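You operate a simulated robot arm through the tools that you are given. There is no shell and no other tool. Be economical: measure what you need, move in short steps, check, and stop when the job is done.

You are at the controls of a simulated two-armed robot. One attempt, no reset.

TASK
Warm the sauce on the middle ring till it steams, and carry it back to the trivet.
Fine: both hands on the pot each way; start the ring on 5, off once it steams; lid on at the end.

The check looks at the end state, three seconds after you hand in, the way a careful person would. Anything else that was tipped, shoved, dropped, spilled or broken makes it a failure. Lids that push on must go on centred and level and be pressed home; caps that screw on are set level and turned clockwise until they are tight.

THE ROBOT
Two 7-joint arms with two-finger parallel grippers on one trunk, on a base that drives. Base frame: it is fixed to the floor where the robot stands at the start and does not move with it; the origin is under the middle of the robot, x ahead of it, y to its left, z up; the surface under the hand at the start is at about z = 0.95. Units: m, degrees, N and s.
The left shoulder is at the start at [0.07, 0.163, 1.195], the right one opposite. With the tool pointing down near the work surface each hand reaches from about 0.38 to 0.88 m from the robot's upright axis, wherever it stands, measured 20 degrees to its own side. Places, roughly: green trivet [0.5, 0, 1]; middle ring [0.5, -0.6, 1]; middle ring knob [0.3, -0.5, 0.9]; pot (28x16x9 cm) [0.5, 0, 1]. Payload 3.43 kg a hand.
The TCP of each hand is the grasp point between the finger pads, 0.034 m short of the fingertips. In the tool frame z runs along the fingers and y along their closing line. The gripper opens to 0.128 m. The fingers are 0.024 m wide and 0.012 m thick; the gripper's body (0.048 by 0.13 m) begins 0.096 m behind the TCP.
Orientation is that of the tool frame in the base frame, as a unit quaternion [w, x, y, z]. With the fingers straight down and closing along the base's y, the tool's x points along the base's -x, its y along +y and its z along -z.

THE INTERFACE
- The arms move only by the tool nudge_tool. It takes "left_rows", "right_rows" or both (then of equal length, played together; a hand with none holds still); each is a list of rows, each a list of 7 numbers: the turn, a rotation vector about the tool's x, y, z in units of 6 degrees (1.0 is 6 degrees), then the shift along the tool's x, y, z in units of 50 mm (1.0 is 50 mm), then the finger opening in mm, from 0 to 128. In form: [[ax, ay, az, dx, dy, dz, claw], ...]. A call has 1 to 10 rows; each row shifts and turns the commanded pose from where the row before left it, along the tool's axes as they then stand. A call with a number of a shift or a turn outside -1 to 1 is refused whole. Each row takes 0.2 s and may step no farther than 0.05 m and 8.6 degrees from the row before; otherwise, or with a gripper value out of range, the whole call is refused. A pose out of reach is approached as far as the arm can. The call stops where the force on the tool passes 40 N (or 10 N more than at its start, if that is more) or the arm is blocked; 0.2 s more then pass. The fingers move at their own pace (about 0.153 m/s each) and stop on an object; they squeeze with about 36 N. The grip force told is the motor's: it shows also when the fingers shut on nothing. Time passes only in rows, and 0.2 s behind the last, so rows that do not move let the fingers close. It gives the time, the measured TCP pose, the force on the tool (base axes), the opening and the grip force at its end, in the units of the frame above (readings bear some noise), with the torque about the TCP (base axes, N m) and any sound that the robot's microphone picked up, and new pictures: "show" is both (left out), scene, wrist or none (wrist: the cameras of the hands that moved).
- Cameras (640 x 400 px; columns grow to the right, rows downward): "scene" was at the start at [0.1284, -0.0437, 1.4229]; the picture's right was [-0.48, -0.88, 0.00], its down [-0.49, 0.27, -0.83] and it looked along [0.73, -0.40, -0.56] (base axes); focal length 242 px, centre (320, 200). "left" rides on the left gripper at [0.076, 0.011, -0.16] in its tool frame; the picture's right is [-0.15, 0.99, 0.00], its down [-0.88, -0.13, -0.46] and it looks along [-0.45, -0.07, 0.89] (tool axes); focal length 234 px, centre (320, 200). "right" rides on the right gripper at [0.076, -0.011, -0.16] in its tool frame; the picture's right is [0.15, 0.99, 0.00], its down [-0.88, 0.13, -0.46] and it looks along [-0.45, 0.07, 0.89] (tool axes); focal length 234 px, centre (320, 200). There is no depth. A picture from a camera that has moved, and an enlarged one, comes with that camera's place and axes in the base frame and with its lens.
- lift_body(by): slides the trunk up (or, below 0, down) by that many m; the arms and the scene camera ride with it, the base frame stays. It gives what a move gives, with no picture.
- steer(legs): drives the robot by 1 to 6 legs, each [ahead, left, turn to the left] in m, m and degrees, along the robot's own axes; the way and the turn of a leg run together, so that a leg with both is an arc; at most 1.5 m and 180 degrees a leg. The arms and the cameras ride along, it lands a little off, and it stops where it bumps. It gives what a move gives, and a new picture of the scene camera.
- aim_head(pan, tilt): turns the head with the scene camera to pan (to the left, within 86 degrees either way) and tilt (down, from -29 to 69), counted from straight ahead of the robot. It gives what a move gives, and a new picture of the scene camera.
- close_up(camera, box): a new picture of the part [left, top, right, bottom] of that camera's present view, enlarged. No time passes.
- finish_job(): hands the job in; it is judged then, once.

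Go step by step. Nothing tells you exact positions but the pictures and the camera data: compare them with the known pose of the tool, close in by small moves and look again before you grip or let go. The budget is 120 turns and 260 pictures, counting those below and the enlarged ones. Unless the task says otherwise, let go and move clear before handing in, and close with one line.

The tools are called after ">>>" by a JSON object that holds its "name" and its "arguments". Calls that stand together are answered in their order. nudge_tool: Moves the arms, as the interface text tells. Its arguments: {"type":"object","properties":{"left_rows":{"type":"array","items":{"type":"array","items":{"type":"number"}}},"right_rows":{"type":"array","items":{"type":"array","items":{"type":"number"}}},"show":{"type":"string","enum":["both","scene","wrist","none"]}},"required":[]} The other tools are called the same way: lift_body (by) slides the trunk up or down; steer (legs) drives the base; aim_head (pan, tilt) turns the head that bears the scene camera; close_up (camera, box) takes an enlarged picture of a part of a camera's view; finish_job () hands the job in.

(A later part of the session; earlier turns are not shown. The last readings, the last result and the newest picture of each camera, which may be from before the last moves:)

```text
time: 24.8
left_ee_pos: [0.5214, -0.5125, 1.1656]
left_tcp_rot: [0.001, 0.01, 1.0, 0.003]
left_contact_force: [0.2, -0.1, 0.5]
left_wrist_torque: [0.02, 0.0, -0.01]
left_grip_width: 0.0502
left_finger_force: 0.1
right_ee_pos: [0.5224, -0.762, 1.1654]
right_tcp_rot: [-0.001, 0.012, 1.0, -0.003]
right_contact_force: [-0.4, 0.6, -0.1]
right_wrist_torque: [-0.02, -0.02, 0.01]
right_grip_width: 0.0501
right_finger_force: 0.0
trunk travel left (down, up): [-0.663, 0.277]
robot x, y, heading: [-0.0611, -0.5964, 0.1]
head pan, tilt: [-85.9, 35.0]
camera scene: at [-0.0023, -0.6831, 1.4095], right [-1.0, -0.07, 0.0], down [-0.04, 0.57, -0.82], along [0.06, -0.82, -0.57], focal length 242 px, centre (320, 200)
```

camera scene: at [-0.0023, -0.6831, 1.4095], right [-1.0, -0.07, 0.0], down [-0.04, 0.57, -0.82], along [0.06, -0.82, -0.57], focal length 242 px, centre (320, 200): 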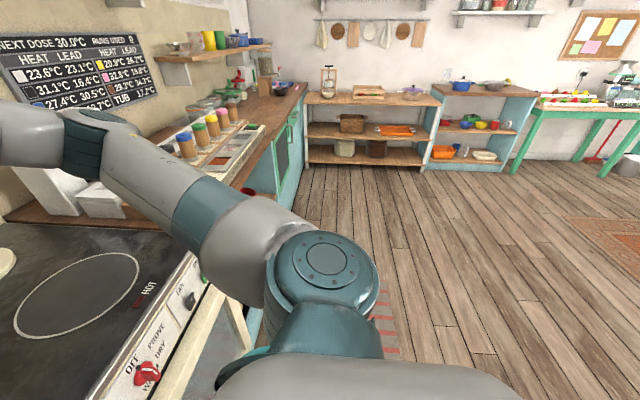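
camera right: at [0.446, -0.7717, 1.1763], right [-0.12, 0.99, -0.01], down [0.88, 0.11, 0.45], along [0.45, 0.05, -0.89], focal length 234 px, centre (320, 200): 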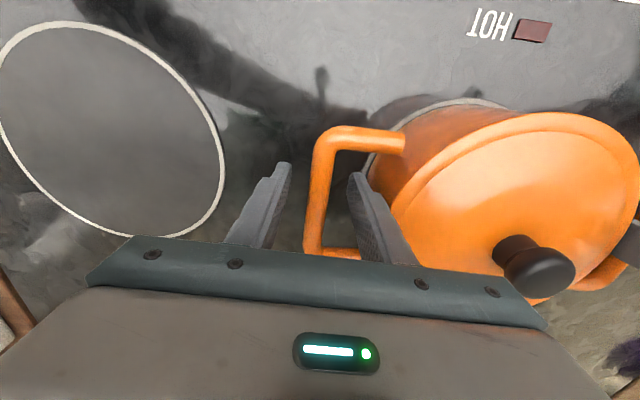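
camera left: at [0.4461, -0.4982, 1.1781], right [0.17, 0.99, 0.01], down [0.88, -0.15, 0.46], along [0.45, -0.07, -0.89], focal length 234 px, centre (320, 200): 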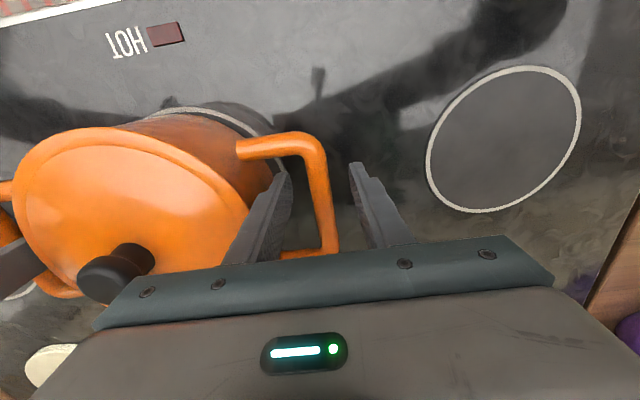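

Plenty of open floor around. I'll back off 0.38 m, then shift 0.1 m right so the left shoulder faces the knob.

>>> {"name": "steer", "arguments": {"legs": [[-0.38, 0, 0], [0, -0.1, 0]]}}

>>> {"name": "aim_head", "arguments": {"pan": 8, "tilt": 35}}

>>> {"name": "close_up", "arguments": {"camera": "scene", "box": [230, 130, 410, 242]}}

```text
time: 27.9
left_ee_pos: [0.1409, -0.6114, 1.1672]
left_tcp_rot: [0.0, 0.009, 1.0, 0.004]
left_contact_force: [0.0, -0.4, -0.5]
left_wrist_torque: [-0.01, -0.02, 0.0]
left_grip_width: 0.0498
left_finger_force: 0.1
right_ee_pos: [0.1439, -0.8618, 1.166]
right_tcp_rot: [0.0, 0.012, 1.0, -0.003]
right_contact_force: [-0.7, -0.5, 0.4]
right_wrist_torque: [-0.01, 0.01, 0.01]
right_grip_width: 0.05
right_finger_force: 0.0
trunk travel left (down, up): [-0.663, 0.277]
robot x, y, heading: [-0.4364, -0.6997, 0.4]
head pan, tilt: [-85.9, 35.0]
camera scene: at [-0.382, -0.7842, 1.4096], right [-1.0, -0.08, 0.0], down [-0.04, 0.57, -0.82], along [0.06, -0.82, -0.57], focal length 242 px, centre (320, 200)
```

scene: 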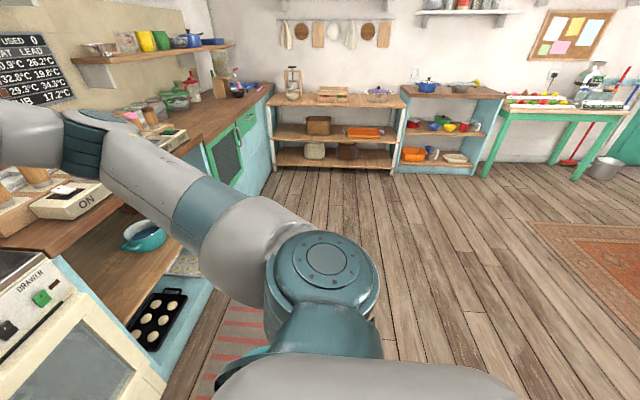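

```text
time: 29.6
left_ee_pos: [0.1405, -0.6115, 1.167]
left_tcp_rot: [0.0, 0.01, 1.0, 0.003]
left_contact_force: [0.6, -0.9, -0.3]
left_wrist_torque: [0.01, 0.02, -0.01]
left_grip_width: 0.0501
left_finger_force: 0.1
right_ee_pos: [0.1445, -0.8631, 1.1657]
right_tcp_rot: [-0.001, 0.011, 1.0, -0.004]
right_contact_force: [-0.6, 0.3, -0.6]
right_wrist_torque: [0.01, -0.01, 0.03]
right_grip_width: 0.05
right_finger_force: 0.1
trunk travel left (down, up): [-0.663, 0.277]
robot x, y, heading: [-0.4355, -0.6932, 0.4]
head pan, tilt: [8.0, 35.0]
camera scene: at [-0.3011, -0.6841, 1.4095], right [0.14, -0.99, 0.0], down [-0.57, -0.08, -0.82], along [0.81, 0.12, -0.57], focal length 242 px, centre (320, 200)
```

scene: 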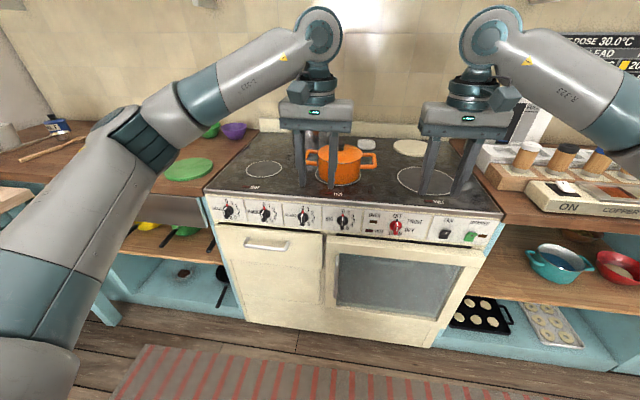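

```text
3.56 times, centred on (320, 186) of scene
camera zoom: at [-0.3011, -0.6841, 1.4095], right [0.14, -0.99, 0.0], down [-0.57, -0.08, -0.82], along [0.81, 0.12, -0.57], focal length 861 px, centre (320, 250)
```

zoom: 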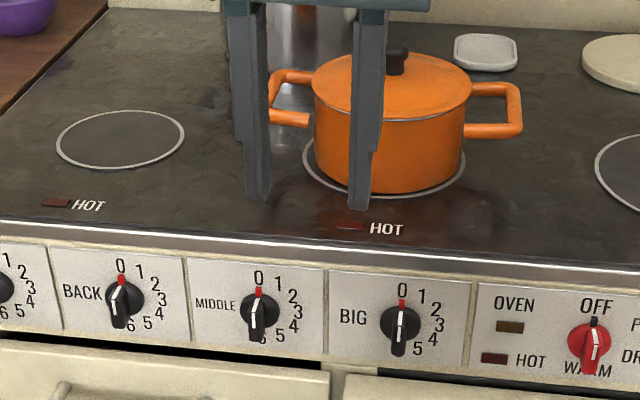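

Two views put the MIDDLE knob at [0.344, -0.530, 0.873] on a vertical panel (x ≈ 0.346), wing upright at 0. I'll pitch the left hand to point forward, staying back from the stove.

>>> {"name": "nudge_tool", "arguments": {"left_rows": [[0, -1, -0.19, 0, 0, 0, 50], [0, -1, 0, 0, 0, 0, 50], [0, -1, 0, 0, 0, 0, 50], [0, -1, 0, 0, 0, 0, 50], [0, -1, 0, 0, 0, 0, 50], [0, -1, 0, 0, 0, 0, 50], [0, -1, 0, 0, 0, 0, 50], [0, -1, 0, 0, 0, 0, 50]], "show": "none"}}

>>> {"name": "nudge_tool", "arguments": {"left_rows": [[0, -1, 0, 0, 0, 0, 45], [0, -1, 0, 0, 0, 0, 45], [0, -1, 0, 0, 0, 0, 45], [0, -1, 0, 0, 0, 0, 45], [0, -1, 0, 0, 0, 0, 45], [0, -1, 0, 0, 0, 0, 45], [0, -1, 0, 0, 0, 0, 45]], "show": "both"}}

```text
time: 31.4
left_ee_pos: [0.1416, -0.6107, 1.1659]
left_tcp_rot: [0.408, -0.001, 0.913, 0.004]
left_contact_force: [0.3, -0.3, -0.2]
left_wrist_torque: [0.01, -0.01, 0.01]
left_grip_width: 0.0501
left_finger_force: 0.1
right_ee_pos: [0.1446, -0.8627, 1.1662]
right_tcp_rot: [0.001, 0.011, 1.0, -0.004]
right_contact_force: [-0.5, 0.9, -0.8]
right_wrist_torque: [0.0, -0.03, 0.0]
right_grip_width: 0.0501
right_finger_force: 0.1
trunk travel left (down, up): [-0.663, 0.277]
robot x, y, heading: [-0.4408, -0.6949, 0.7]
head pan, tilt: [8.0, 35.0]
```

```text
time: 33.0
left_ee_pos: [0.1391, -0.6158, 1.1674]
left_tcp_rot: [0.708, 0.001, 0.706, 0.003]
left_contact_force: [-0.5, -0.1, 1.0]
left_wrist_torque: [-0.01, 0.01, 0.06]
left_grip_width: 0.0447
left_finger_force: 0.1
right_ee_pos: [0.1411, -0.8659, 1.1665]
right_tcp_rot: [0.002, 0.011, 1.0, -0.001]
right_contact_force: [-0.7, -0.4, 0.0]
right_wrist_torque: [0.07, -0.02, 0.02]
right_grip_width: 0.0497
right_finger_force: 0.1
trunk travel left (down, up): [-0.663, 0.277]
robot x, y, heading: [-0.4379, -0.692, 0.4]
head pan, tilt: [8.0, 35.0]
camera scene: at [-0.3035, -0.688, 1.4097], right [0.14, -0.99, 0.0], down [-0.57, -0.08, -0.82], along [0.81, 0.12, -0.57], focal length 242 px, centre (320, 200)
camera left: at [-0.019, -0.604, 1.0926], right [0.0, 0.99, 0.15], down [-0.46, -0.14, 0.88], along [0.89, -0.07, 0.45], focal length 234 px, centre (320, 200)
```

scene: 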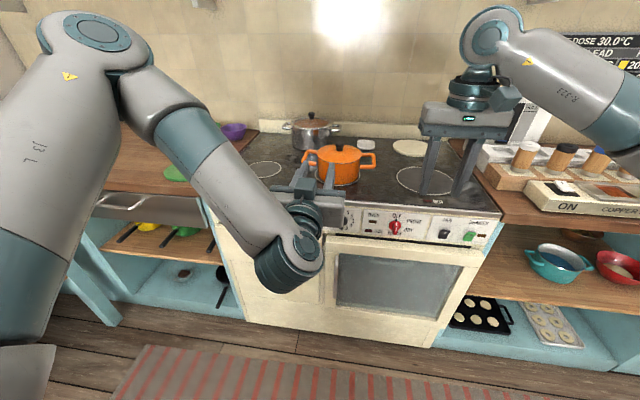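
left: 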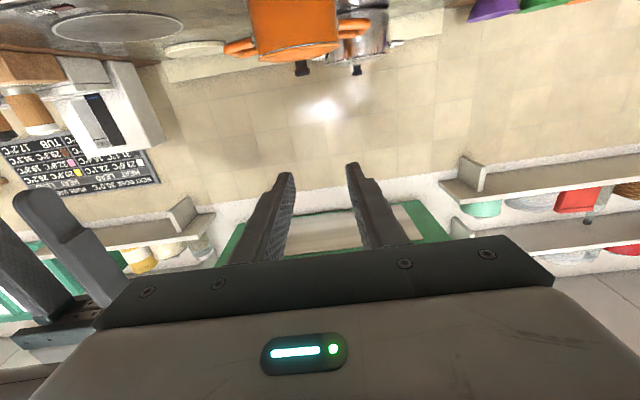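

The left hand now points straight forward. I'll bring it down in front of the knob, still ~6 cm short.

>>> {"name": "nudge_tool", "arguments": {"left_rows": [[0, 0, 0, 0.84, 0.245, 0.2, 45], [0, 0, 0, 0.84, 0.245, 0.3, 45], [0, 0, 0, 0.84, 0.245, 0.3, 45], [0, 0, 0, 0.84, 0.245, 0.3, 45], [0, 0, 0, 0.84, 0.245, 0.3, 45], [0, 0, 0, 0.84, 0.245, 0.3, 45], [0, 0, 0, 0.84, 0.245, 0.3, 45]], "show": "scene"}}

>>> {"name": "close_up", "arguments": {"camera": "scene", "box": [250, 170, 370, 245]}}

```text
time: 34.6
left_ee_pos: [0.1875, -0.6761, 0.9653]
left_tcp_rot: [0.703, -0.004, 0.711, 0.009]
left_contact_force: [-0.3, 0.6, 0.6]
left_wrist_torque: [-0.01, 0.0, 0.01]
left_grip_width: 0.0449
left_finger_force: 0.0
left hand out of reach, approached as far as the arm can: row 2, 3, 4, 5, 6, 7
right_ee_pos: [0.1438, -0.863, 1.1649]
right_tcp_rot: [-0.001, 0.012, 1.0, -0.002]
right_contact_force: [0.5, 0.0, -0.6]
right_wrist_torque: [0.02, 0.0, -0.01]
right_grip_width: 0.0498
right_finger_force: 0.0
trunk travel left (down, up): [-0.663, 0.277]
robot x, y, heading: [-0.4435, -0.6933, 0.3]
head pan, tilt: [8.0, 35.0]
camera scene: at [-0.3005, -0.6846, 1.4095], right [0.14, -0.99, 0.0], down [-0.57, -0.08, -0.82], along [0.81, 0.12, -0.57], focal length 242 px, centre (320, 200)
```

scene: 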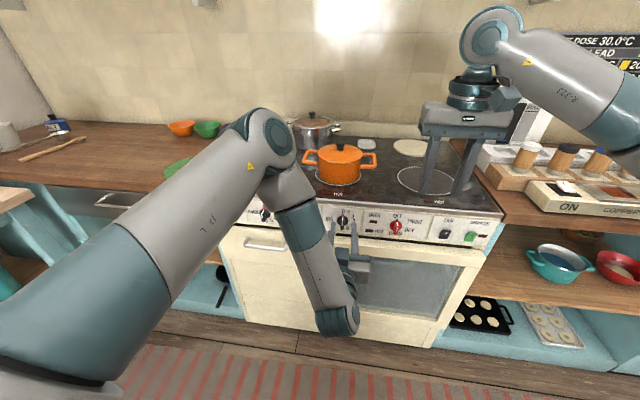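

```text
5.33 times, centred on (310, 208) of scene
camera zoom: at [-0.3005, -0.6846, 1.4095], right [0.14, -0.99, 0.0], down [-0.57, -0.08, -0.82], along [0.81, 0.12, -0.57], focal length 1292 px, centre (373, 160)
```

zoom: 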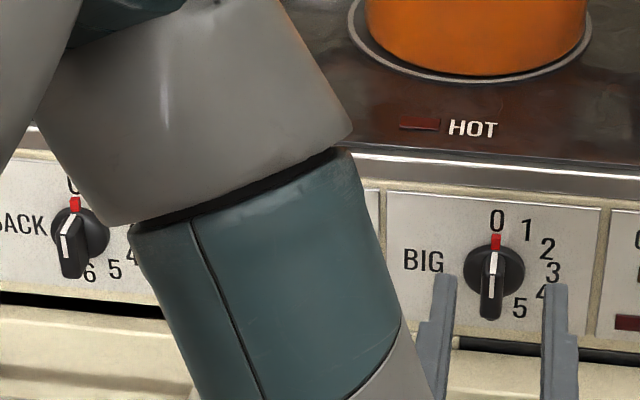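

That put the arm in a cramped, folded posture, out of reach. I'll back off another 0.28 m and lower the trunk so the arm can reach nearly straight forward to the knob.

>>> {"name": "steer", "arguments": {"legs": [[-0.28, 0, 0]]}}

>>> {"name": "lift_body", "arguments": {"by": -0.2}}

>>> {"name": "nudge_tool", "arguments": {"left_rows": [[0, 0, 0, 0, 0, 0, 45]], "show": "scene"}}

```text
time: 36.6
left_ee_pos: [-0.0906, -0.6759, 0.9653]
left_tcp_rot: [0.704, -0.004, 0.71, 0.008]
left_contact_force: [-0.9, -0.1, 0.6]
left_wrist_torque: [-0.05, 0.0, 0.02]
left_grip_width: 0.0452
left_finger_force: 0.0
right_ee_pos: [-0.1347, -0.8638, 1.165]
right_tcp_rot: [0.0, 0.012, 1.0, -0.004]
right_contact_force: [0.2, 0.3, -0.5]
right_wrist_torque: [0.0, -0.01, -0.05]
right_grip_width: 0.0499
right_finger_force: 0.0
trunk travel left (down, up): [-0.663, 0.277]
robot x, y, heading: [-0.7193, -0.6951, 0.3]
head pan, tilt: [8.0, 35.0]
camera scene: at [-0.5797, -0.6853, 1.4094], right [0.14, -0.99, 0.0], down [-0.57, -0.08, -0.82], along [0.81, 0.12, -0.57], focal length 242 px, centre (320, 200)
```

scene: 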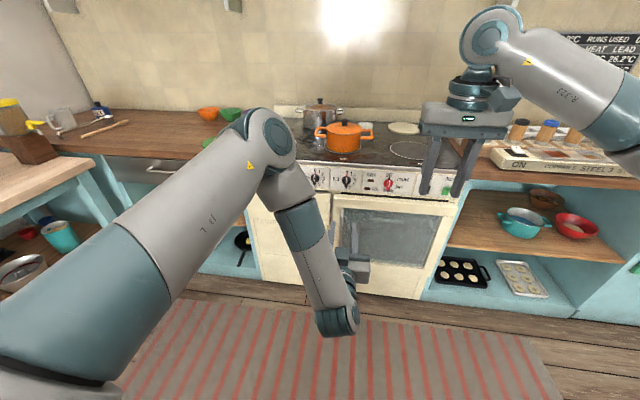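

```text
time: 38.8
left_ee_pos: [-0.0924, -0.6758, 0.7664]
left_tcp_rot: [0.704, -0.005, 0.71, 0.008]
left_contact_force: [0.4, 0.9, 0.5]
left_wrist_torque: [-0.01, -0.01, 0.0]
left_grip_width: 0.0451
left_finger_force: 0.1
right_ee_pos: [-0.1357, -0.8638, 0.9651]
right_tcp_rot: [0.0, 0.013, 1.0, -0.004]
right_contact_force: [0.7, 0.8, -0.5]
right_wrist_torque: [-0.01, -0.01, -0.01]
right_grip_width: 0.0502
right_finger_force: 0.2
trunk travel left (down, up): [-0.463, 0.477]
robot x, y, heading: [-0.723, -0.6955, 0.2]
head pan, tilt: [8.0, 35.0]
```

```text
time: 39.2
left_ee_pos: [-0.0914, -0.6763, 0.7646]
left_tcp_rot: [0.704, -0.004, 0.71, 0.008]
left_contact_force: [0.5, 0.0, -0.2]
left_wrist_torque: [0.0, 0.0, 0.02]
left_grip_width: 0.0452
left_finger_force: 0.0
right_ee_pos: [-0.1348, -0.8641, 0.9662]
right_tcp_rot: [-0.001, 0.013, 1.0, -0.003]
right_contact_force: [-0.7, 1.2, 0.2]
right_wrist_torque: [0.02, 0.01, -0.03]
right_grip_width: 0.0498
right_finger_force: 0.1
trunk travel left (down, up): [-0.463, 0.477]
robot x, y, heading: [-0.7196, -0.6976, 0.4]
head pan, tilt: [8.0, 35.0]
camera scene: at [-0.58, -0.6852, 1.2095], right [0.14, -0.99, 0.0], down [-0.57, -0.08, -0.82], along [0.81, 0.12, -0.57], focal length 242 px, centre (320, 200)
```

scene: 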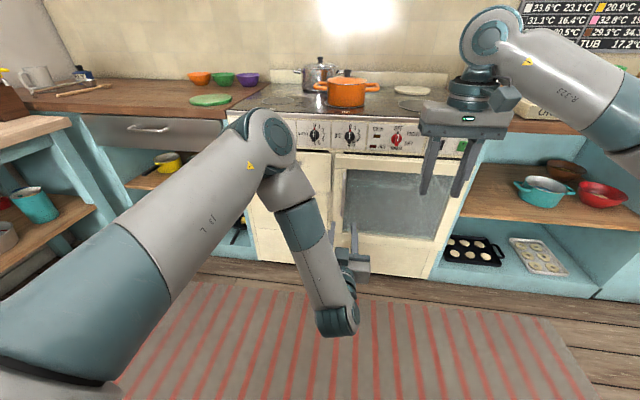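

The view is clear and the panel unobstructed. I'll extend the left hand forward, up and left toward the knob line, stopping well short.

>>> {"name": "nudge_tool", "arguments": {"left_rows": [[0, 0, 0, -0.3, 0.37, 0.6, 45], [0, 0, 0, -0.3, 0.37, 0.6, 45], [0, 0, 0, -0.3, 0.37, 0.6, 45], [0, 0, 0, -0.3, 0.37, 0.6, 45], [0, 0, 0, -0.3, 0.37, 0.6, 45], [0, 0, 0, -0.3, 0.37, 0.6, 45], [0, 0, 0, -0.3, 0.37, 0.6, 45], [0, 0, 0, 0, 0.37, 0.6, 45]], "show": "scene"}}

```text
time: 41.0
left_ee_pos: [0.1228, -0.6204, 0.9277]
left_tcp_rot: [0.7, -0.009, 0.714, 0.013]
left_contact_force: [0.4, -0.6, 0.1]
left_wrist_torque: [-0.01, 0.01, 0.01]
left_grip_width: 0.0452
left_finger_force: 0.1
left hand out of reach, approached as far as the arm can: row 1, 2, 3, 4, 5, 6, 7, 8
right_ee_pos: [-0.1348, -0.8647, 0.9662]
right_tcp_rot: [0.0, 0.012, 1.0, -0.003]
right_contact_force: [0.3, 0.6, 0.4]
right_wrist_torque: [-0.01, 0.03, -0.03]
right_grip_width: 0.05
right_finger_force: 0.0
trunk travel left (down, up): [-0.463, 0.477]
robot x, y, heading: [-0.7181, -0.6963, 0.3]
head pan, tilt: [8.0, 35.0]
camera scene: at [-0.5793, -0.6849, 1.2094], right [0.14, -0.99, 0.0], down [-0.57, -0.08, -0.82], along [0.81, 0.12, -0.57], focal length 242 px, centre (320, 200)
```

scene: 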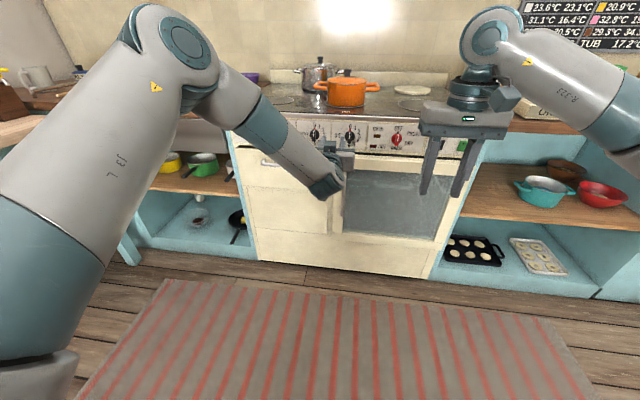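

The arm is unfolding as it extends. I'll continue forward to see whether the pose comes into reach.

>>> {"name": "nudge_tool", "arguments": {"left_rows": [[0, 0, 0, 0, 0, 0.5, 45], [0, 0, 0, 0, 0, 0.5, 45], [0, 0, 0, 0, 0, 0.5, 45], [0, 0, 0, 0, 0, 0.3, 45]], "show": "scene"}}

```text
time: 42.0
left_ee_pos: [0.2135, -0.6259, 0.9338]
left_tcp_rot: [0.702, -0.007, 0.712, 0.011]
left_contact_force: [-0.1, -0.9, 1.0]
left_wrist_torque: [0.03, -0.01, 0.01]
left_grip_width: 0.0449
left_finger_force: 0.1
left hand out of reach, approached as far as the arm can: row 1
right_ee_pos: [-0.1354, -0.8645, 0.9659]
right_tcp_rot: [-0.001, 0.012, 1.0, -0.003]
right_contact_force: [0.1, -0.6, 1.7]
right_wrist_torque: [-0.02, -0.02, 0.0]
right_grip_width: 0.0503
right_finger_force: 0.1
trunk travel left (down, up): [-0.463, 0.477]
robot x, y, heading: [-0.7148, -0.6991, 0.2]
head pan, tilt: [8.0, 35.0]
camera scene: at [-0.5798, -0.6852, 1.2095], right [0.14, -0.99, 0.0], down [-0.57, -0.08, -0.82], along [0.81, 0.12, -0.57], focal length 242 px, centre (320, 200)
```

scene: 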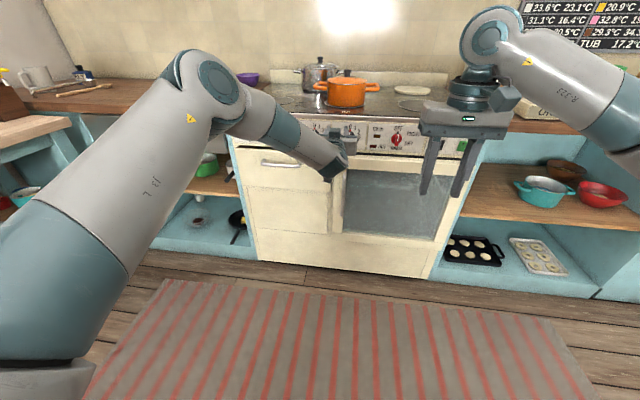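

It is within reach now. I'll move sideways and down onto the knob's axis, still short of it.

>>> {"name": "nudge_tool", "arguments": {"left_rows": [[0, 0, 0, 0.3, 0.48, 0.1, 45], [0, 0, 0, 0.3, 0.48, 0.1, 45], [0, 0, 0, 0.3, 0.48, 0.1, 45], [0, 0, 0, 0.3, 0.48, 0.1, 45]], "show": "scene"}}

>>> {"name": "close_up", "arguments": {"camera": "scene", "box": [250, 95, 410, 195]}}

```text
time: 43.0
left_ee_pos: [0.2263, -0.6107, 0.9267]
left_tcp_rot: [0.697, -0.011, 0.717, 0.015]
left_contact_force: [0.0, -0.5, 0.0]
left_wrist_torque: [-0.02, -0.01, 0.01]
left_grip_width: 0.045
left_finger_force: 0.0
left hand out of reach, approached as far as the arm can: row 1, 2, 3, 4
right_ee_pos: [-0.1357, -0.8646, 0.966]
right_tcp_rot: [0.0, 0.012, 1.0, -0.003]
right_contact_force: [0.2, 0.1, -0.3]
right_wrist_torque: [-0.01, 0.02, -0.03]
right_grip_width: 0.0499
right_finger_force: 0.0
trunk travel left (down, up): [-0.463, 0.477]
robot x, y, heading: [-0.7178, -0.6969, 0.1]
head pan, tilt: [8.0, 35.0]
camera scene: at [-0.5799, -0.6852, 1.2095], right [0.14, -0.99, 0.0], down [-0.57, -0.08, -0.82], along [0.81, 0.12, -0.57], focal length 242 px, centre (320, 200)
```

scene: 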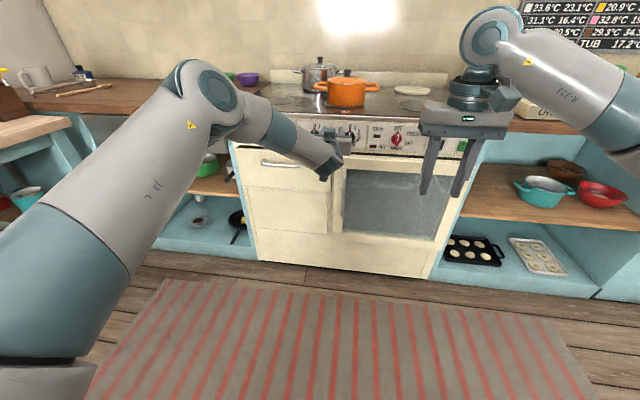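

```text
4.00 times, centred on (330, 145) of scene
camera zoom: at [-0.5799, -0.6852, 1.2095], right [0.14, -0.99, 0.0], down [-0.57, -0.08, -0.82], along [0.81, 0.12, -0.57], focal length 969 px, centre (280, 420)
```

zoom: 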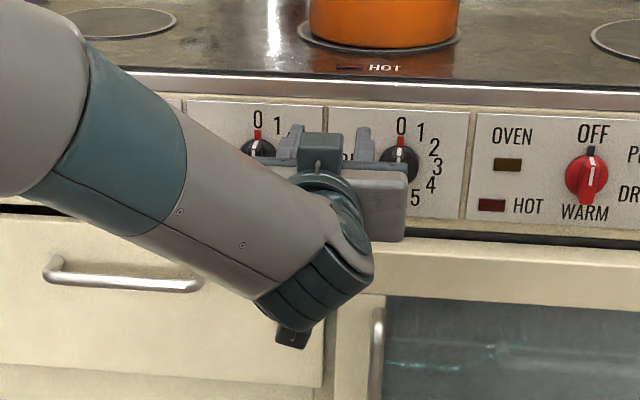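

The wrist is at its pitch limit because the forearm slopes down. I'll lower the trunk so the forearm lies flatter and then raise the hand relative to it.

>>> {"name": "steer", "arguments": {"legs": [[-0.05, 0, 0]]}}

>>> {"name": "lift_body", "arguments": {"by": -0.16}}

>>> {"name": "nudge_tool", "arguments": {"left_rows": [[0, 0, 0, -0.5, 0, 0, 45], [0, 0, 0, -0.5, 0.3, 0, 45], [0, 0, 0, -0.5, 0.3, 0, 45], [0, 0, 0, -0.3, 0.4, 0, 45], [0, 0, 0, 0, 0.4, 0, 45]], "show": "scene"}}

```text
time: 43.9
left_ee_pos: [0.1763, -0.61, 0.9273]
left_tcp_rot: [0.697, -0.012, 0.717, 0.016]
left_contact_force: [0.1, 0.4, 1.0]
left_wrist_torque: [-0.02, 0.09, 0.04]
left_grip_width: 0.045
left_finger_force: 0.1
right_ee_pos: [-0.1874, -0.8637, 0.9672]
right_tcp_rot: [0.0, 0.013, 1.0, -0.004]
right_contact_force: [0.0, -0.6, 0.3]
right_wrist_torque: [-0.03, -0.07, 0.04]
right_grip_width: 0.0498
right_finger_force: 0.1
trunk travel left (down, up): [-0.463, 0.477]
robot x, y, heading: [-0.7656, -0.6967, 0.2]
head pan, tilt: [8.0, 35.0]
camera scene: at [-0.6315, -0.6853, 1.2097], right [0.14, -0.99, 0.0], down [-0.57, -0.08, -0.82], along [0.81, 0.12, -0.57], focal length 242 px, centre (320, 200)
```

scene: 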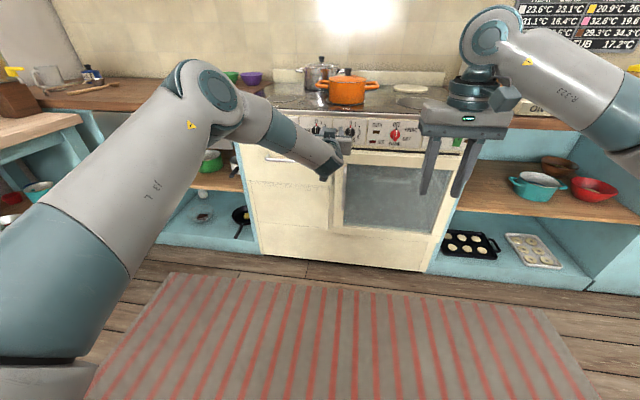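

```text
time: 45.7
left_ee_pos: [0.1767, -0.6098, 0.7677]
left_tcp_rot: [0.697, -0.012, 0.717, 0.016]
left_contact_force: [0.2, -0.7, 1.0]
left_wrist_torque: [0.02, 0.07, 0.02]
left_grip_width: 0.0452
left_finger_force: 0.1
right_ee_pos: [-0.1856, -0.8651, 0.8065]
right_tcp_rot: [0.0, 0.012, 1.0, -0.003]
right_contact_force: [-0.8, -0.9, 0.7]
right_wrist_torque: [0.02, -0.03, 0.0]
right_grip_width: 0.0497
right_finger_force: 0.0
trunk travel left (down, up): [-0.303, 0.637]
robot x, y, heading: [-0.7715, -0.6953, 0.3]
head pan, tilt: [8.0, 35.0]
```

```text
time: 46.9
left_ee_pos: [0.1757, -0.5401, 0.8582]
left_tcp_rot: [0.698, -0.012, 0.716, 0.016]
left_contact_force: [-0.4, 0.5, -0.5]
left_wrist_torque: [0.0, 0.02, -0.01]
left_grip_width: 0.0453
left_finger_force: 0.2
right_ee_pos: [-0.1854, -0.8652, 0.8068]
right_tcp_rot: [0.0, 0.011, 1.0, -0.003]
right_contact_force: [0.4, 0.0, -0.2]
right_wrist_torque: [0.0, -0.03, -0.01]
right_grip_width: 0.05
right_finger_force: 0.0
trunk travel left (down, up): [-0.303, 0.637]
robot x, y, heading: [-0.7692, -0.6948, 0.1]
head pan, tilt: [8.0, 35.0]
camera scene: at [-0.6305, -0.6858, 1.0496], right [0.14, -0.99, 0.0], down [-0.57, -0.08, -0.82], along [0.81, 0.12, -0.57], focal length 242 px, centre (320, 200)
```

scene: 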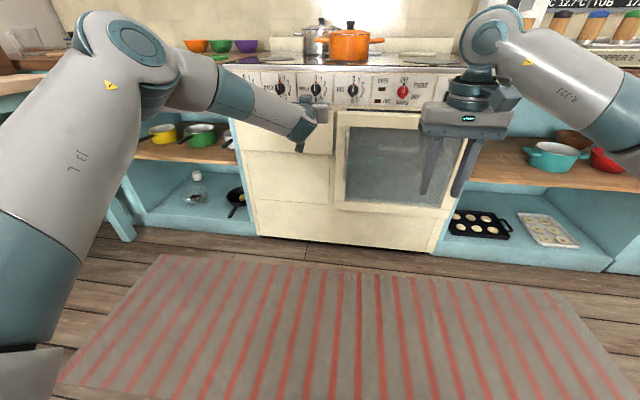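

In reach now and near the knob's axis. I'll correct the small pointing error, line up at [0.25, -0.530, 0.874], and aim the head at the knob.

>>> {"name": "nudge_tool", "arguments": {"left_rows": [[0.38, -0.25, 0, -0.16, 0.1, 0.4, 45], [0, 0, 0, -0.16, 0.1, 0.5, 45], [0, 0, 0, 0, 0, 0.6, 45]], "show": "none"}}

>>> {"name": "aim_head", "arguments": {"pan": 8, "tilt": 12}}

>>> {"name": "close_up", "arguments": {"camera": "scene", "box": [250, 150, 390, 238]}}

```text
time: 47.7
left_ee_pos: [0.1767, -0.5406, 0.8569]
left_tcp_rot: [0.696, -0.013, 0.717, 0.017]
left_contact_force: [-0.1, -0.2, 0.1]
left_wrist_torque: [0.02, 0.03, -0.02]
left_grip_width: 0.0454
left_finger_force: 0.1
left hand out of reach, approached as far as the arm can: row 1, 2, 3
right_ee_pos: [-0.1849, -0.8641, 0.8065]
right_tcp_rot: [-0.001, 0.013, 1.0, -0.004]
right_contact_force: [0.2, -0.1, 0.3]
right_wrist_torque: [-0.04, 0.0, 0.01]
right_grip_width: 0.05
right_finger_force: 0.1
trunk travel left (down, up): [-0.303, 0.637]
robot x, y, heading: [-0.7667, -0.6947, 0.3]
head pan, tilt: [8.0, 35.0]
```

```text
time: 48.6
left_ee_pos: [0.1774, -0.5395, 0.8569]
left_tcp_rot: [0.697, -0.013, 0.717, 0.017]
left_contact_force: [1.1, 0.2, -0.8]
left_wrist_torque: [0.0, 0.02, 0.02]
left_grip_width: 0.0453
left_finger_force: 0.1
right_ee_pos: [-0.1863, -0.8646, 0.8063]
right_tcp_rot: [-0.001, 0.012, 1.0, -0.003]
right_contact_force: [0.6, -0.2, -0.6]
right_wrist_torque: [0.01, 0.03, 0.0]
right_grip_width: 0.0497
right_finger_force: 0.0
trunk travel left (down, up): [-0.303, 0.637]
robot x, y, heading: [-0.7698, -0.6955, 0.4]
head pan, tilt: [8.0, 12.0]
camera scene: at [-0.6249, -0.6845, 1.0863], right [0.14, -0.99, 0.0], down [-0.21, -0.03, -0.98], along [0.97, 0.14, -0.21], focal length 242 px, centre (320, 200)
```

scene: 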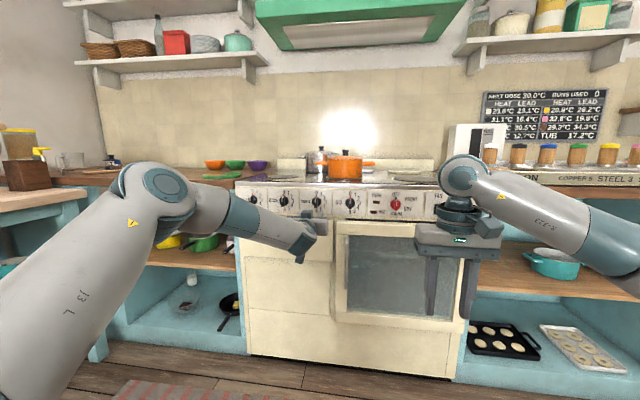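

```text
4.55 times, centred on (320, 194) of scene
camera zoom: at [-0.6249, -0.6845, 1.0863], right [0.14, -0.99, 0.0], down [-0.21, -0.03, -0.98], along [0.97, 0.14, -0.21], focal length 1101 px, centre (320, 227)
```

zoom: 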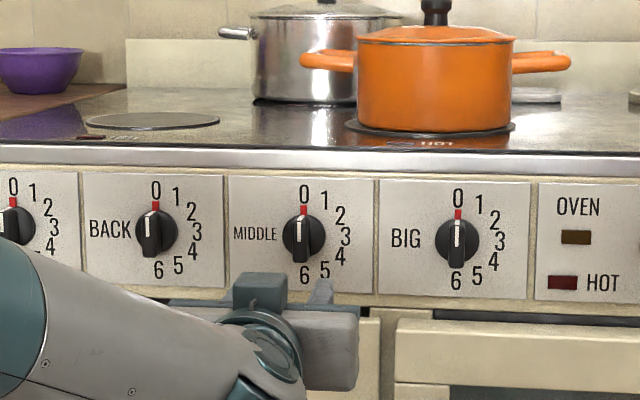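

The dial is now plain: 0 at top to 6 at bottom in 30° steps, so 5 is 150° clockwise. The 2–3° pointing error is harmless, so I'll only shift position.

>>> {"name": "nudge_tool", "arguments": {"left_rows": [[0, 0, 0, 0, 0, 0.4, 45], [0, 0, 0, -0.2, 0, 0.4, 45], [0, 0, 0, -0.2, 0.1, 0.4, 45]], "show": "none"}}

>>> {"name": "close_up", "arguments": {"camera": "scene", "box": [250, 150, 390, 238]}}

```text
time: 49.4
left_ee_pos: [0.1775, -0.5398, 0.8556]
left_tcp_rot: [0.696, -0.012, 0.718, 0.016]
left_contact_force: [0.4, -1.0, 0.2]
left_wrist_torque: [0.02, -0.01, -0.02]
left_grip_width: 0.0451
left_finger_force: 0.1
left hand out of reach, approached as far as the arm can: row 1, 2, 3
right_ee_pos: [-0.1849, -0.8636, 0.8054]
right_tcp_rot: [0.0, 0.012, 1.0, -0.004]
right_contact_force: [0.3, 0.6, 0.0]
right_wrist_torque: [0.01, -0.06, -0.01]
right_grip_width: 0.0497
right_finger_force: 0.0
trunk travel left (down, up): [-0.303, 0.637]
robot x, y, heading: [-0.7676, -0.6944, 0.0]
head pan, tilt: [8.0, 12.0]
```

```text
4.55 times, centred on (320, 194) of scene
camera zoom: at [-0.6249, -0.6845, 1.0864], right [0.14, -0.99, 0.0], down [-0.21, -0.03, -0.98], along [0.97, 0.14, -0.21], focal length 1101 px, centre (320, 227)
```

zoom: 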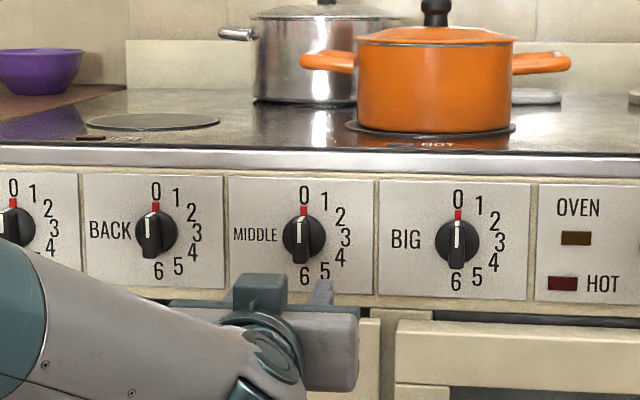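

The arm is at full stretch, so I'll carry the hand in with the base: 8 cm forward and a touch up with the trunk.

>>> {"name": "lift_body", "arguments": {"by": 0.018}}

>>> {"name": "steer", "arguments": {"legs": [[0.08, 0.01, 0]]}}

>>> {"name": "close_up", "arguments": {"camera": "scene", "box": [250, 150, 390, 238]}}

```text
time: 50.0
left_ee_pos: [0.1773, -0.5404, 0.8739]
left_tcp_rot: [0.697, -0.013, 0.717, 0.017]
left_contact_force: [0.1, 0.0, 0.2]
left_wrist_torque: [0.0, -0.03, 0.0]
left_grip_width: 0.0447
left_finger_force: 0.1
right_ee_pos: [-0.1846, -0.8653, 0.8226]
right_tcp_rot: [-0.001, 0.013, 1.0, -0.003]
right_contact_force: [0.0, -0.3, -0.1]
right_wrist_torque: [-0.02, -0.02, 0.01]
right_grip_width: 0.0502
right_finger_force: 0.1
trunk travel left (down, up): [-0.321, 0.619]
robot x, y, heading: [-0.7669, -0.6965, 0.1]
head pan, tilt: [8.0, 12.0]
```

```text
time: 51.1
left_ee_pos: [0.2563, -0.53, 0.8729]
left_tcp_rot: [0.696, -0.012, 0.717, 0.016]
left_contact_force: [0.8, -1.3, -0.6]
left_wrist_torque: [-0.01, -0.02, -0.01]
left_grip_width: 0.0451
left_finger_force: 0.1
right_ee_pos: [-0.1052, -0.855, 0.8237]
right_tcp_rot: [-0.001, 0.011, 1.0, -0.003]
right_contact_force: [0.3, -0.2, -0.7]
right_wrist_torque: [-0.02, 0.02, 0.0]
right_grip_width: 0.0496
right_finger_force: 0.1
trunk travel left (down, up): [-0.321, 0.619]
robot x, y, heading: [-0.6918, -0.6868, 0.3]
head pan, tilt: [8.0, 12.0]
camera scene: at [-0.5443, -0.6742, 1.1042], right [0.14, -0.99, 0.0], down [-0.21, -0.03, -0.98], along [0.97, 0.14, -0.21], focal length 242 px, centre (320, 200)
```

scene: 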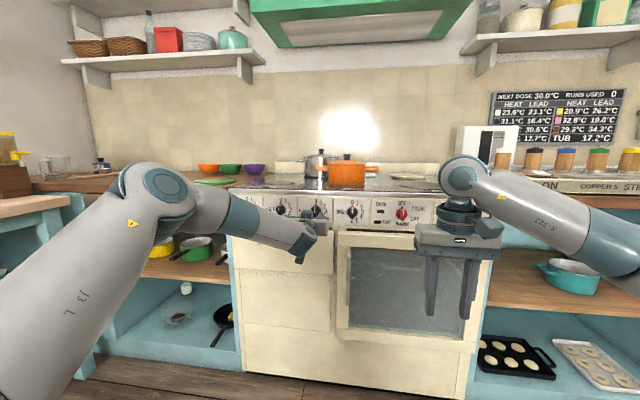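

```text
4.55 times, centred on (320, 194) of scene
camera zoom: at [-0.5443, -0.6742, 1.1042], right [0.14, -0.99, 0.0], down [-0.21, -0.03, -0.98], along [0.97, 0.14, -0.21], focal length 1101 px, centre (320, 227)
```

zoom: 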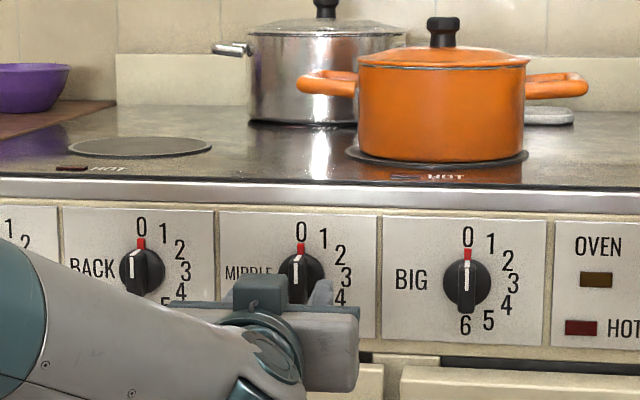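

The hand is lined up within a few mm of the knob centre (fingertip projection agrees). I'll ease forward 4.5 cm to straddle the wing.

>>> {"name": "steer", "arguments": {"legs": [[0.04, -0.002, 0]]}}

>>> {"name": "close_up", "arguments": {"camera": "scene", "box": [270, 180, 370, 243]}}

>>> {"name": "close_up", "arguments": {"camera": "left", "box": [200, 120, 440, 270]}}

```text
time: 52.0
left_ee_pos: [0.2976, -0.5312, 0.8725]
left_tcp_rot: [0.696, -0.012, 0.718, 0.016]
left_contact_force: [0.8, -0.2, -1.2]
left_wrist_torque: [-0.01, -0.07, 0.0]
left_grip_width: 0.0453
left_finger_force: 0.1
right_ee_pos: [-0.0646, -0.8563, 0.8232]
right_tcp_rot: [-0.002, 0.012, 1.0, -0.004]
right_contact_force: [0.5, 0.3, 0.8]
right_wrist_torque: [0.0, 0.06, 0.0]
right_grip_width: 0.05
right_finger_force: 0.1
trunk travel left (down, up): [-0.321, 0.619]
robot x, y, heading: [-0.6487, -0.6899, 0.1]
head pan, tilt: [8.0, 12.0]
camera scene: at [-0.5039, -0.6762, 1.1041], right [0.14, -0.99, 0.0], down [-0.21, -0.03, -0.98], along [0.97, 0.14, -0.21], focal length 242 px, centre (320, 200)
```

scene: 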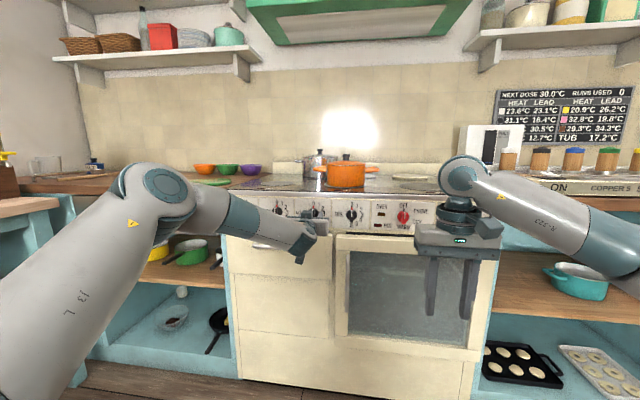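

```text
6.35 times, centred on (320, 212) of scene
camera zoom: at [-0.5039, -0.6762, 1.1041], right [0.14, -0.99, 0.0], down [-0.21, -0.03, -0.98], along [0.97, 0.14, -0.21], focal length 1538 px, centre (320, 127)
```

zoom: 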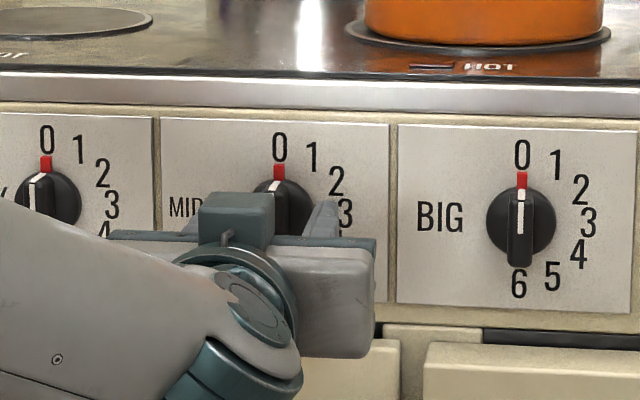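

```text
2.67 times, centred on (320, 195) of left
camera zoom: at [0.1367, -0.5269, 0.8021], right [-0.04, 0.99, 0.15], down [-0.42, -0.15, 0.89], along [0.91, -0.03, 0.42], focal length 624 px, centre (320, 213)
```

zoom: 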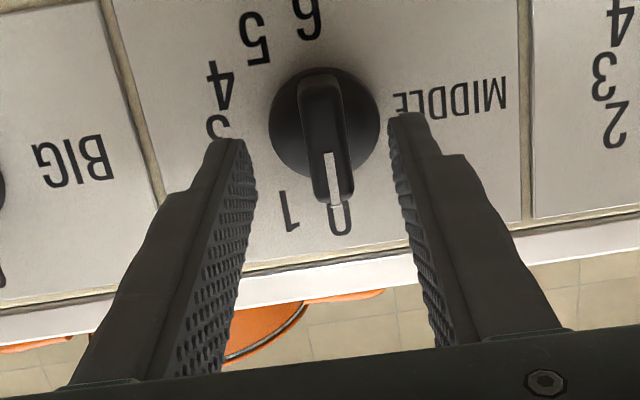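

The wrist view shows the wing nicely between the fingers, within ~2 mm. I'll go 8 mm further in and close gently.

>>> {"name": "nudge_tool", "arguments": {"left_rows": [[0, 0, 0, 0, 0.03, 0.15, 45]], "show": "none"}}

>>> {"name": "close_up", "arguments": {"camera": "left", "box": [200, 120, 440, 270]}}

```text
time: 52.4
left_ee_pos: [0.304, -0.5303, 0.8721]
left_tcp_rot: [0.696, -0.012, 0.718, 0.016]
left_contact_force: [0.2, 0.3, -0.4]
left_wrist_torque: [-0.01, -0.02, 0.05]
left_grip_width: 0.0452
left_finger_force: 0.0
right_ee_pos: [-0.0651, -0.8555, 0.8237]
right_tcp_rot: [-0.001, 0.01, 1.0, -0.003]
right_contact_force: [-0.3, 0.6, -0.5]
right_wrist_torque: [0.01, 0.06, 0.01]
right_grip_width: 0.05
right_finger_force: 0.1
trunk travel left (down, up): [-0.321, 0.619]
robot x, y, heading: [-0.6455, -0.6871, -0.1]
head pan, tilt: [8.0, 12.0]
```

```text
2.67 times, centred on (320, 195) of left
camera zoom: at [0.1432, -0.5249, 0.8024], right [-0.04, 0.99, 0.15], down [-0.42, -0.15, 0.89], along [0.91, -0.03, 0.42], focal length 624 px, centre (320, 213)
```

zoom: 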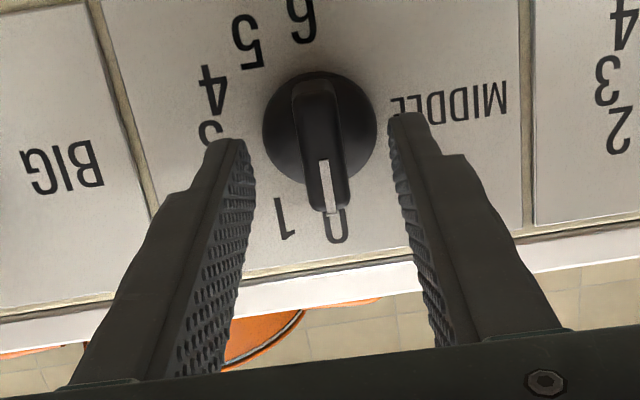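

Centred. Closing on the wing.

>>> {"name": "nudge_tool", "arguments": {"left_rows": [[0, 0, 0, 0, 0, 0, 25], [0, 0, 0, 0, 0, 0, 10], [0, 0, 0, 0, 0, 0, 0]], "show": "none"}}

>>> {"name": "close_up", "arguments": {"camera": "left", "box": [200, 120, 440, 270]}}

```text
time: 53.2
left_ee_pos: [0.3049, -0.5287, 0.8734]
left_tcp_rot: [0.697, -0.013, 0.717, 0.017]
left_contact_force: [-1.9, 3.6, 0.8]
left_wrist_torque: [0.03, -0.08, -0.49]
left_grip_width: 0.0143
left_finger_force: 45.6
right_ee_pos: [-0.0658, -0.8545, 0.8239]
right_tcp_rot: [-0.002, 0.011, 1.0, -0.003]
right_contact_force: [0.4, 0.1, -1.1]
right_wrist_torque: [-0.03, -0.01, 0.01]
right_grip_width: 0.05
right_finger_force: 0.0
trunk travel left (down, up): [-0.321, 0.619]
robot x, y, heading: [-0.6482, -0.6877, 0.2]
head pan, tilt: [8.0, 12.0]
```

```text
2.67 times, centred on (320, 195) of left
camera zoom: at [0.1428, -0.5241, 0.8032], right [-0.04, 0.99, 0.15], down [-0.42, -0.15, 0.89], along [0.91, -0.03, 0.42], focal length 624 px, centre (320, 213)
```

zoom: 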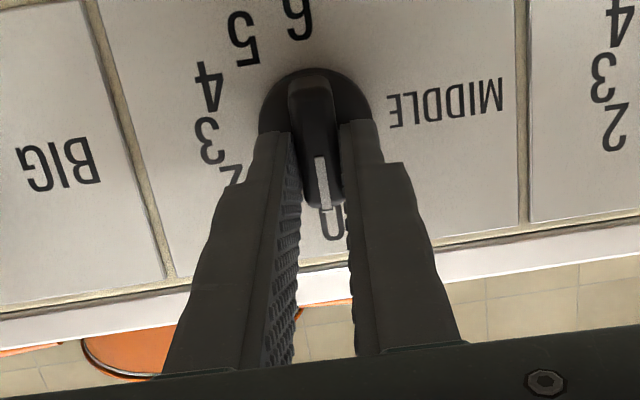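

The wing is held (14 mm). I'll turn clockwise 30° first and check it follows.

>>> {"name": "nudge_tool", "arguments": {"left_rows": [[0, 0, 1, 0, 0, 0, 0], [0, 0, 1, 0, 0, 0, 0], [0, 0, 1, 0, 0, 0, 0], [0, 0, 1, 0, 0, 0, 0], [0, 0, 1, 0, 0, 0, 0]], "show": "none"}}

>>> {"name": "close_up", "arguments": {"camera": "left", "box": [200, 120, 440, 270]}}

```text
time: 54.4
left_ee_pos: [0.3048, -0.5317, 0.8721]
left_tcp_rot: [0.668, 0.175, 0.696, 0.196]
left_contact_force: [-2.4, -0.8, -1.0]
left_wrist_torque: [0.02, -0.67, -1.18]
left_grip_width: 0.0138
left_finger_force: 44.7
right_ee_pos: [-0.0655, -0.8563, 0.8223]
right_tcp_rot: [-0.001, 0.012, 1.0, -0.003]
right_contact_force: [0.7, 0.1, -0.3]
right_wrist_torque: [-0.03, 0.01, 0.02]
right_grip_width: 0.0498
right_finger_force: 0.0
trunk travel left (down, up): [-0.321, 0.619]
robot x, y, heading: [-0.6489, -0.6878, 0.3]
head pan, tilt: [8.0, 12.0]
```

```text
2.67 times, centred on (320, 195) of left
camera zoom: at [0.1418, -0.4896, 0.8188], right [-0.01, 0.78, 0.63], down [-0.41, -0.58, 0.71], along [0.91, -0.25, 0.33], focal length 624 px, centre (320, 213)
```

zoom: 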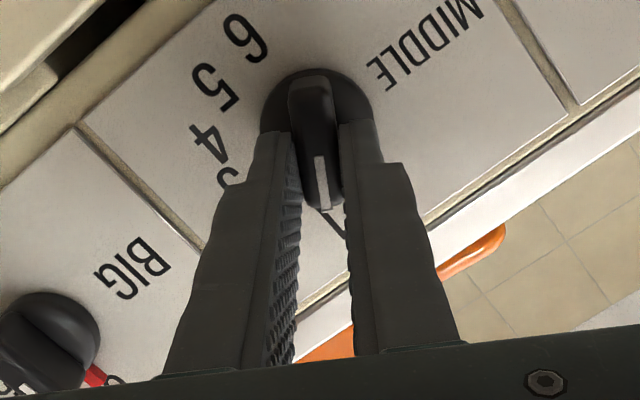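

The knob turns with the hand; pointer at 1. Continuing 60°.

>>> {"name": "nudge_tool", "arguments": {"left_rows": [[0, 0, 1, 0, 0, 0, 0], [0, 0, 1, 0, 0, 0, 0], [0, 0, 1, 0, 0, 0, 0], [0, 0, 1, 0, 0, 0, 0], [0, 0, 1, 0, 0, 0, 0], [0, 0, 1, 0, 0, 0, 0], [0, 0, 1, 0, 0, 0, 0], [0, 0, 1, 0, 0, 0, 0], [0, 0, 1, 0, 0, 0, 0], [0, 0, 1, 0, 0, 0, 0]], "show": "none"}}

>>> {"name": "close_up", "arguments": {"camera": "left", "box": [200, 120, 440, 270]}}

```text
time: 56.6
left_ee_pos: [0.3044, -0.5329, 0.8692]
left_tcp_rot: [0.48, 0.502, 0.515, 0.503]
left_contact_force: [-17.8, -18.3, -23.4]
left_wrist_torque: [-0.17, 0.01, 0.48]
left_grip_width: 0.0145
left_finger_force: 45.1
right_ee_pos: [-0.0636, -0.8567, 0.8223]
right_tcp_rot: [-0.002, 0.013, 1.0, -0.004]
right_contact_force: [0.4, 0.2, -0.4]
right_wrist_torque: [0.0, -0.01, -0.01]
right_grip_width: 0.05
right_finger_force: 0.0
trunk travel left (down, up): [-0.321, 0.619]
robot x, y, heading: [-0.6492, -0.6857, -0.1]
head pan, tilt: [8.0, 12.0]
```

```text
2.67 times, centred on (320, 195) of left
camera zoom: at [0.1437, -0.4637, 0.8875], right [0.04, -0.16, 0.99], down [-0.43, -0.9, -0.12], along [0.9, -0.42, -0.1], focal length 624 px, centre (320, 213)
```

zoom: 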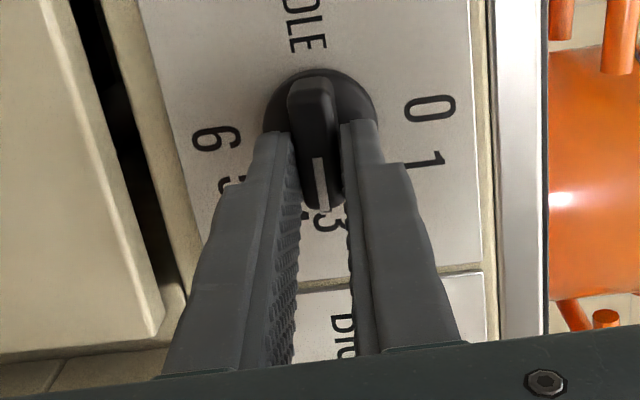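

The pointer is on 3, with some side force building. I'll ease the hand 2–3 mm toward the force and then turn on toward 5.

>>> {"name": "nudge_tool", "arguments": {"left_rows": [[0, 0, 0, -0.05, -0.05, -0.04, 0], [0, 0, 1, 0, 0, 0, 0], [0, 0, 1, 0, 0, 0, 0], [0, 0, 1, 0, 0, 0, 0], [0, 0, 1, 0, 0, 0, 0], [0, 0, 1, 0, 0, 0, 0]], "show": "none"}}

>>> {"name": "close_up", "arguments": {"camera": "left", "box": [200, 120, 440, 270]}}

```text
time: 58.0
left_ee_pos: [0.304, -0.5319, 0.867]
left_tcp_rot: [0.331, 0.617, 0.37, 0.61]
left_contact_force: [1.0, -8.7, -22.9]
left_wrist_torque: [-0.13, -0.41, 0.35]
left_grip_width: 0.0146
left_finger_force: 45.1
right_ee_pos: [-0.0635, -0.8554, 0.8219]
right_tcp_rot: [-0.003, 0.012, 1.0, -0.002]
right_contact_force: [0.1, -0.2, 0.7]
right_wrist_torque: [-0.02, -0.01, -0.03]
right_grip_width: 0.05
right_finger_force: 0.0
trunk travel left (down, up): [-0.321, 0.619]
robot x, y, heading: [-0.6488, -0.6875, 0.2]
head pan, tilt: [8.0, 12.0]
```

```text
2.67 times, centred on (320, 195) of left
camera zoom: at [0.1451, -0.4795, 0.9211], right [0.05, -0.63, 0.78], down [-0.45, -0.71, -0.54], along [0.89, -0.32, -0.32], focal length 624 px, centre (320, 213)
```

zoom: 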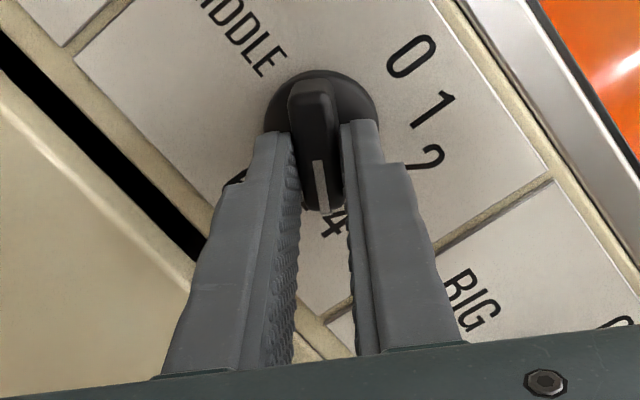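

At 4. One more 30° step, easing down 2 mm.

>>> {"name": "nudge_tool", "arguments": {"left_rows": [[0, 0, 0, -0.03, -0.035, 0, 0], [0, 0, 1, 0, 0, 0, 0], [0, 0, 1, 0, 0, 0, 0], [0, 0, 1, 0, 0, 0, 0], [0, 0, 1, 0, 0, 0, 0], [0, 0, 1, 0, 0, 0, 0]], "show": "none"}}

>>> {"name": "close_up", "arguments": {"camera": "left", "box": [200, 120, 440, 270]}}

>>> {"name": "close_up", "arguments": {"camera": "scene", "box": [270, 180, 370, 243]}}

```text
time: 59.4
left_ee_pos: [0.2966, -0.5339, 0.8652]
left_tcp_rot: [0.293, 0.633, 0.33, 0.636]
left_contact_force: [21.8, 12.4, 16.0]
left_wrist_torque: [0.02, -0.86, 0.48]
left_grip_width: 0.0146
left_finger_force: 45.1
left hand out of reach, approached as far as the arm can: row 3, 4, 5, 6
right_ee_pos: [-0.0653, -0.855, 0.8244]
right_tcp_rot: [0.0, 0.012, 1.0, -0.003]
right_contact_force: [1.6, 1.0, -0.2]
right_wrist_torque: [-0.03, -0.04, 0.01]
right_grip_width: 0.05
right_finger_force: 0.1
trunk travel left (down, up): [-0.321, 0.619]
robot x, y, heading: [-0.6488, -0.6918, 0.2]
head pan, tilt: [8.0, 12.0]
```

```text
2.67 times, centred on (320, 195) of left
camera zoom: at [0.1372, -0.4883, 0.9245], right [0.05, -0.72, 0.69], down [-0.44, -0.64, -0.63], along [0.9, -0.27, -0.35], focal length 624 px, centre (320, 213)
```

zoom: 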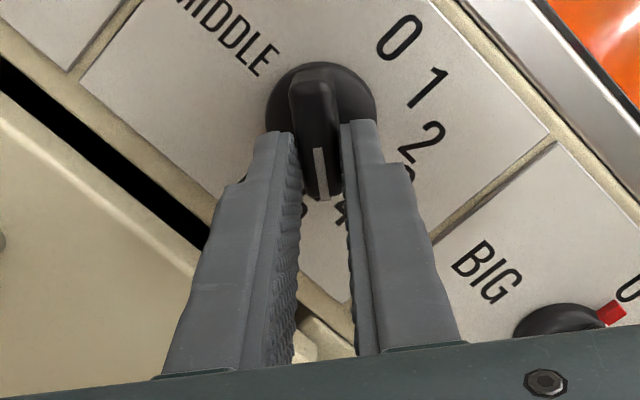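

```text
6.35 times, centred on (320, 212) of scene
camera zoom: at [-0.5053, -0.6749, 1.1046], right [0.14, -0.99, 0.0], down [-0.21, -0.03, -0.98], along [0.97, 0.14, -0.21], focal length 1538 px, centre (320, 127)
```

zoom: 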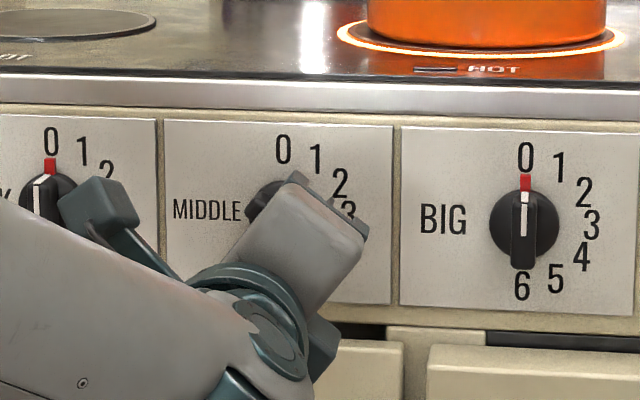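

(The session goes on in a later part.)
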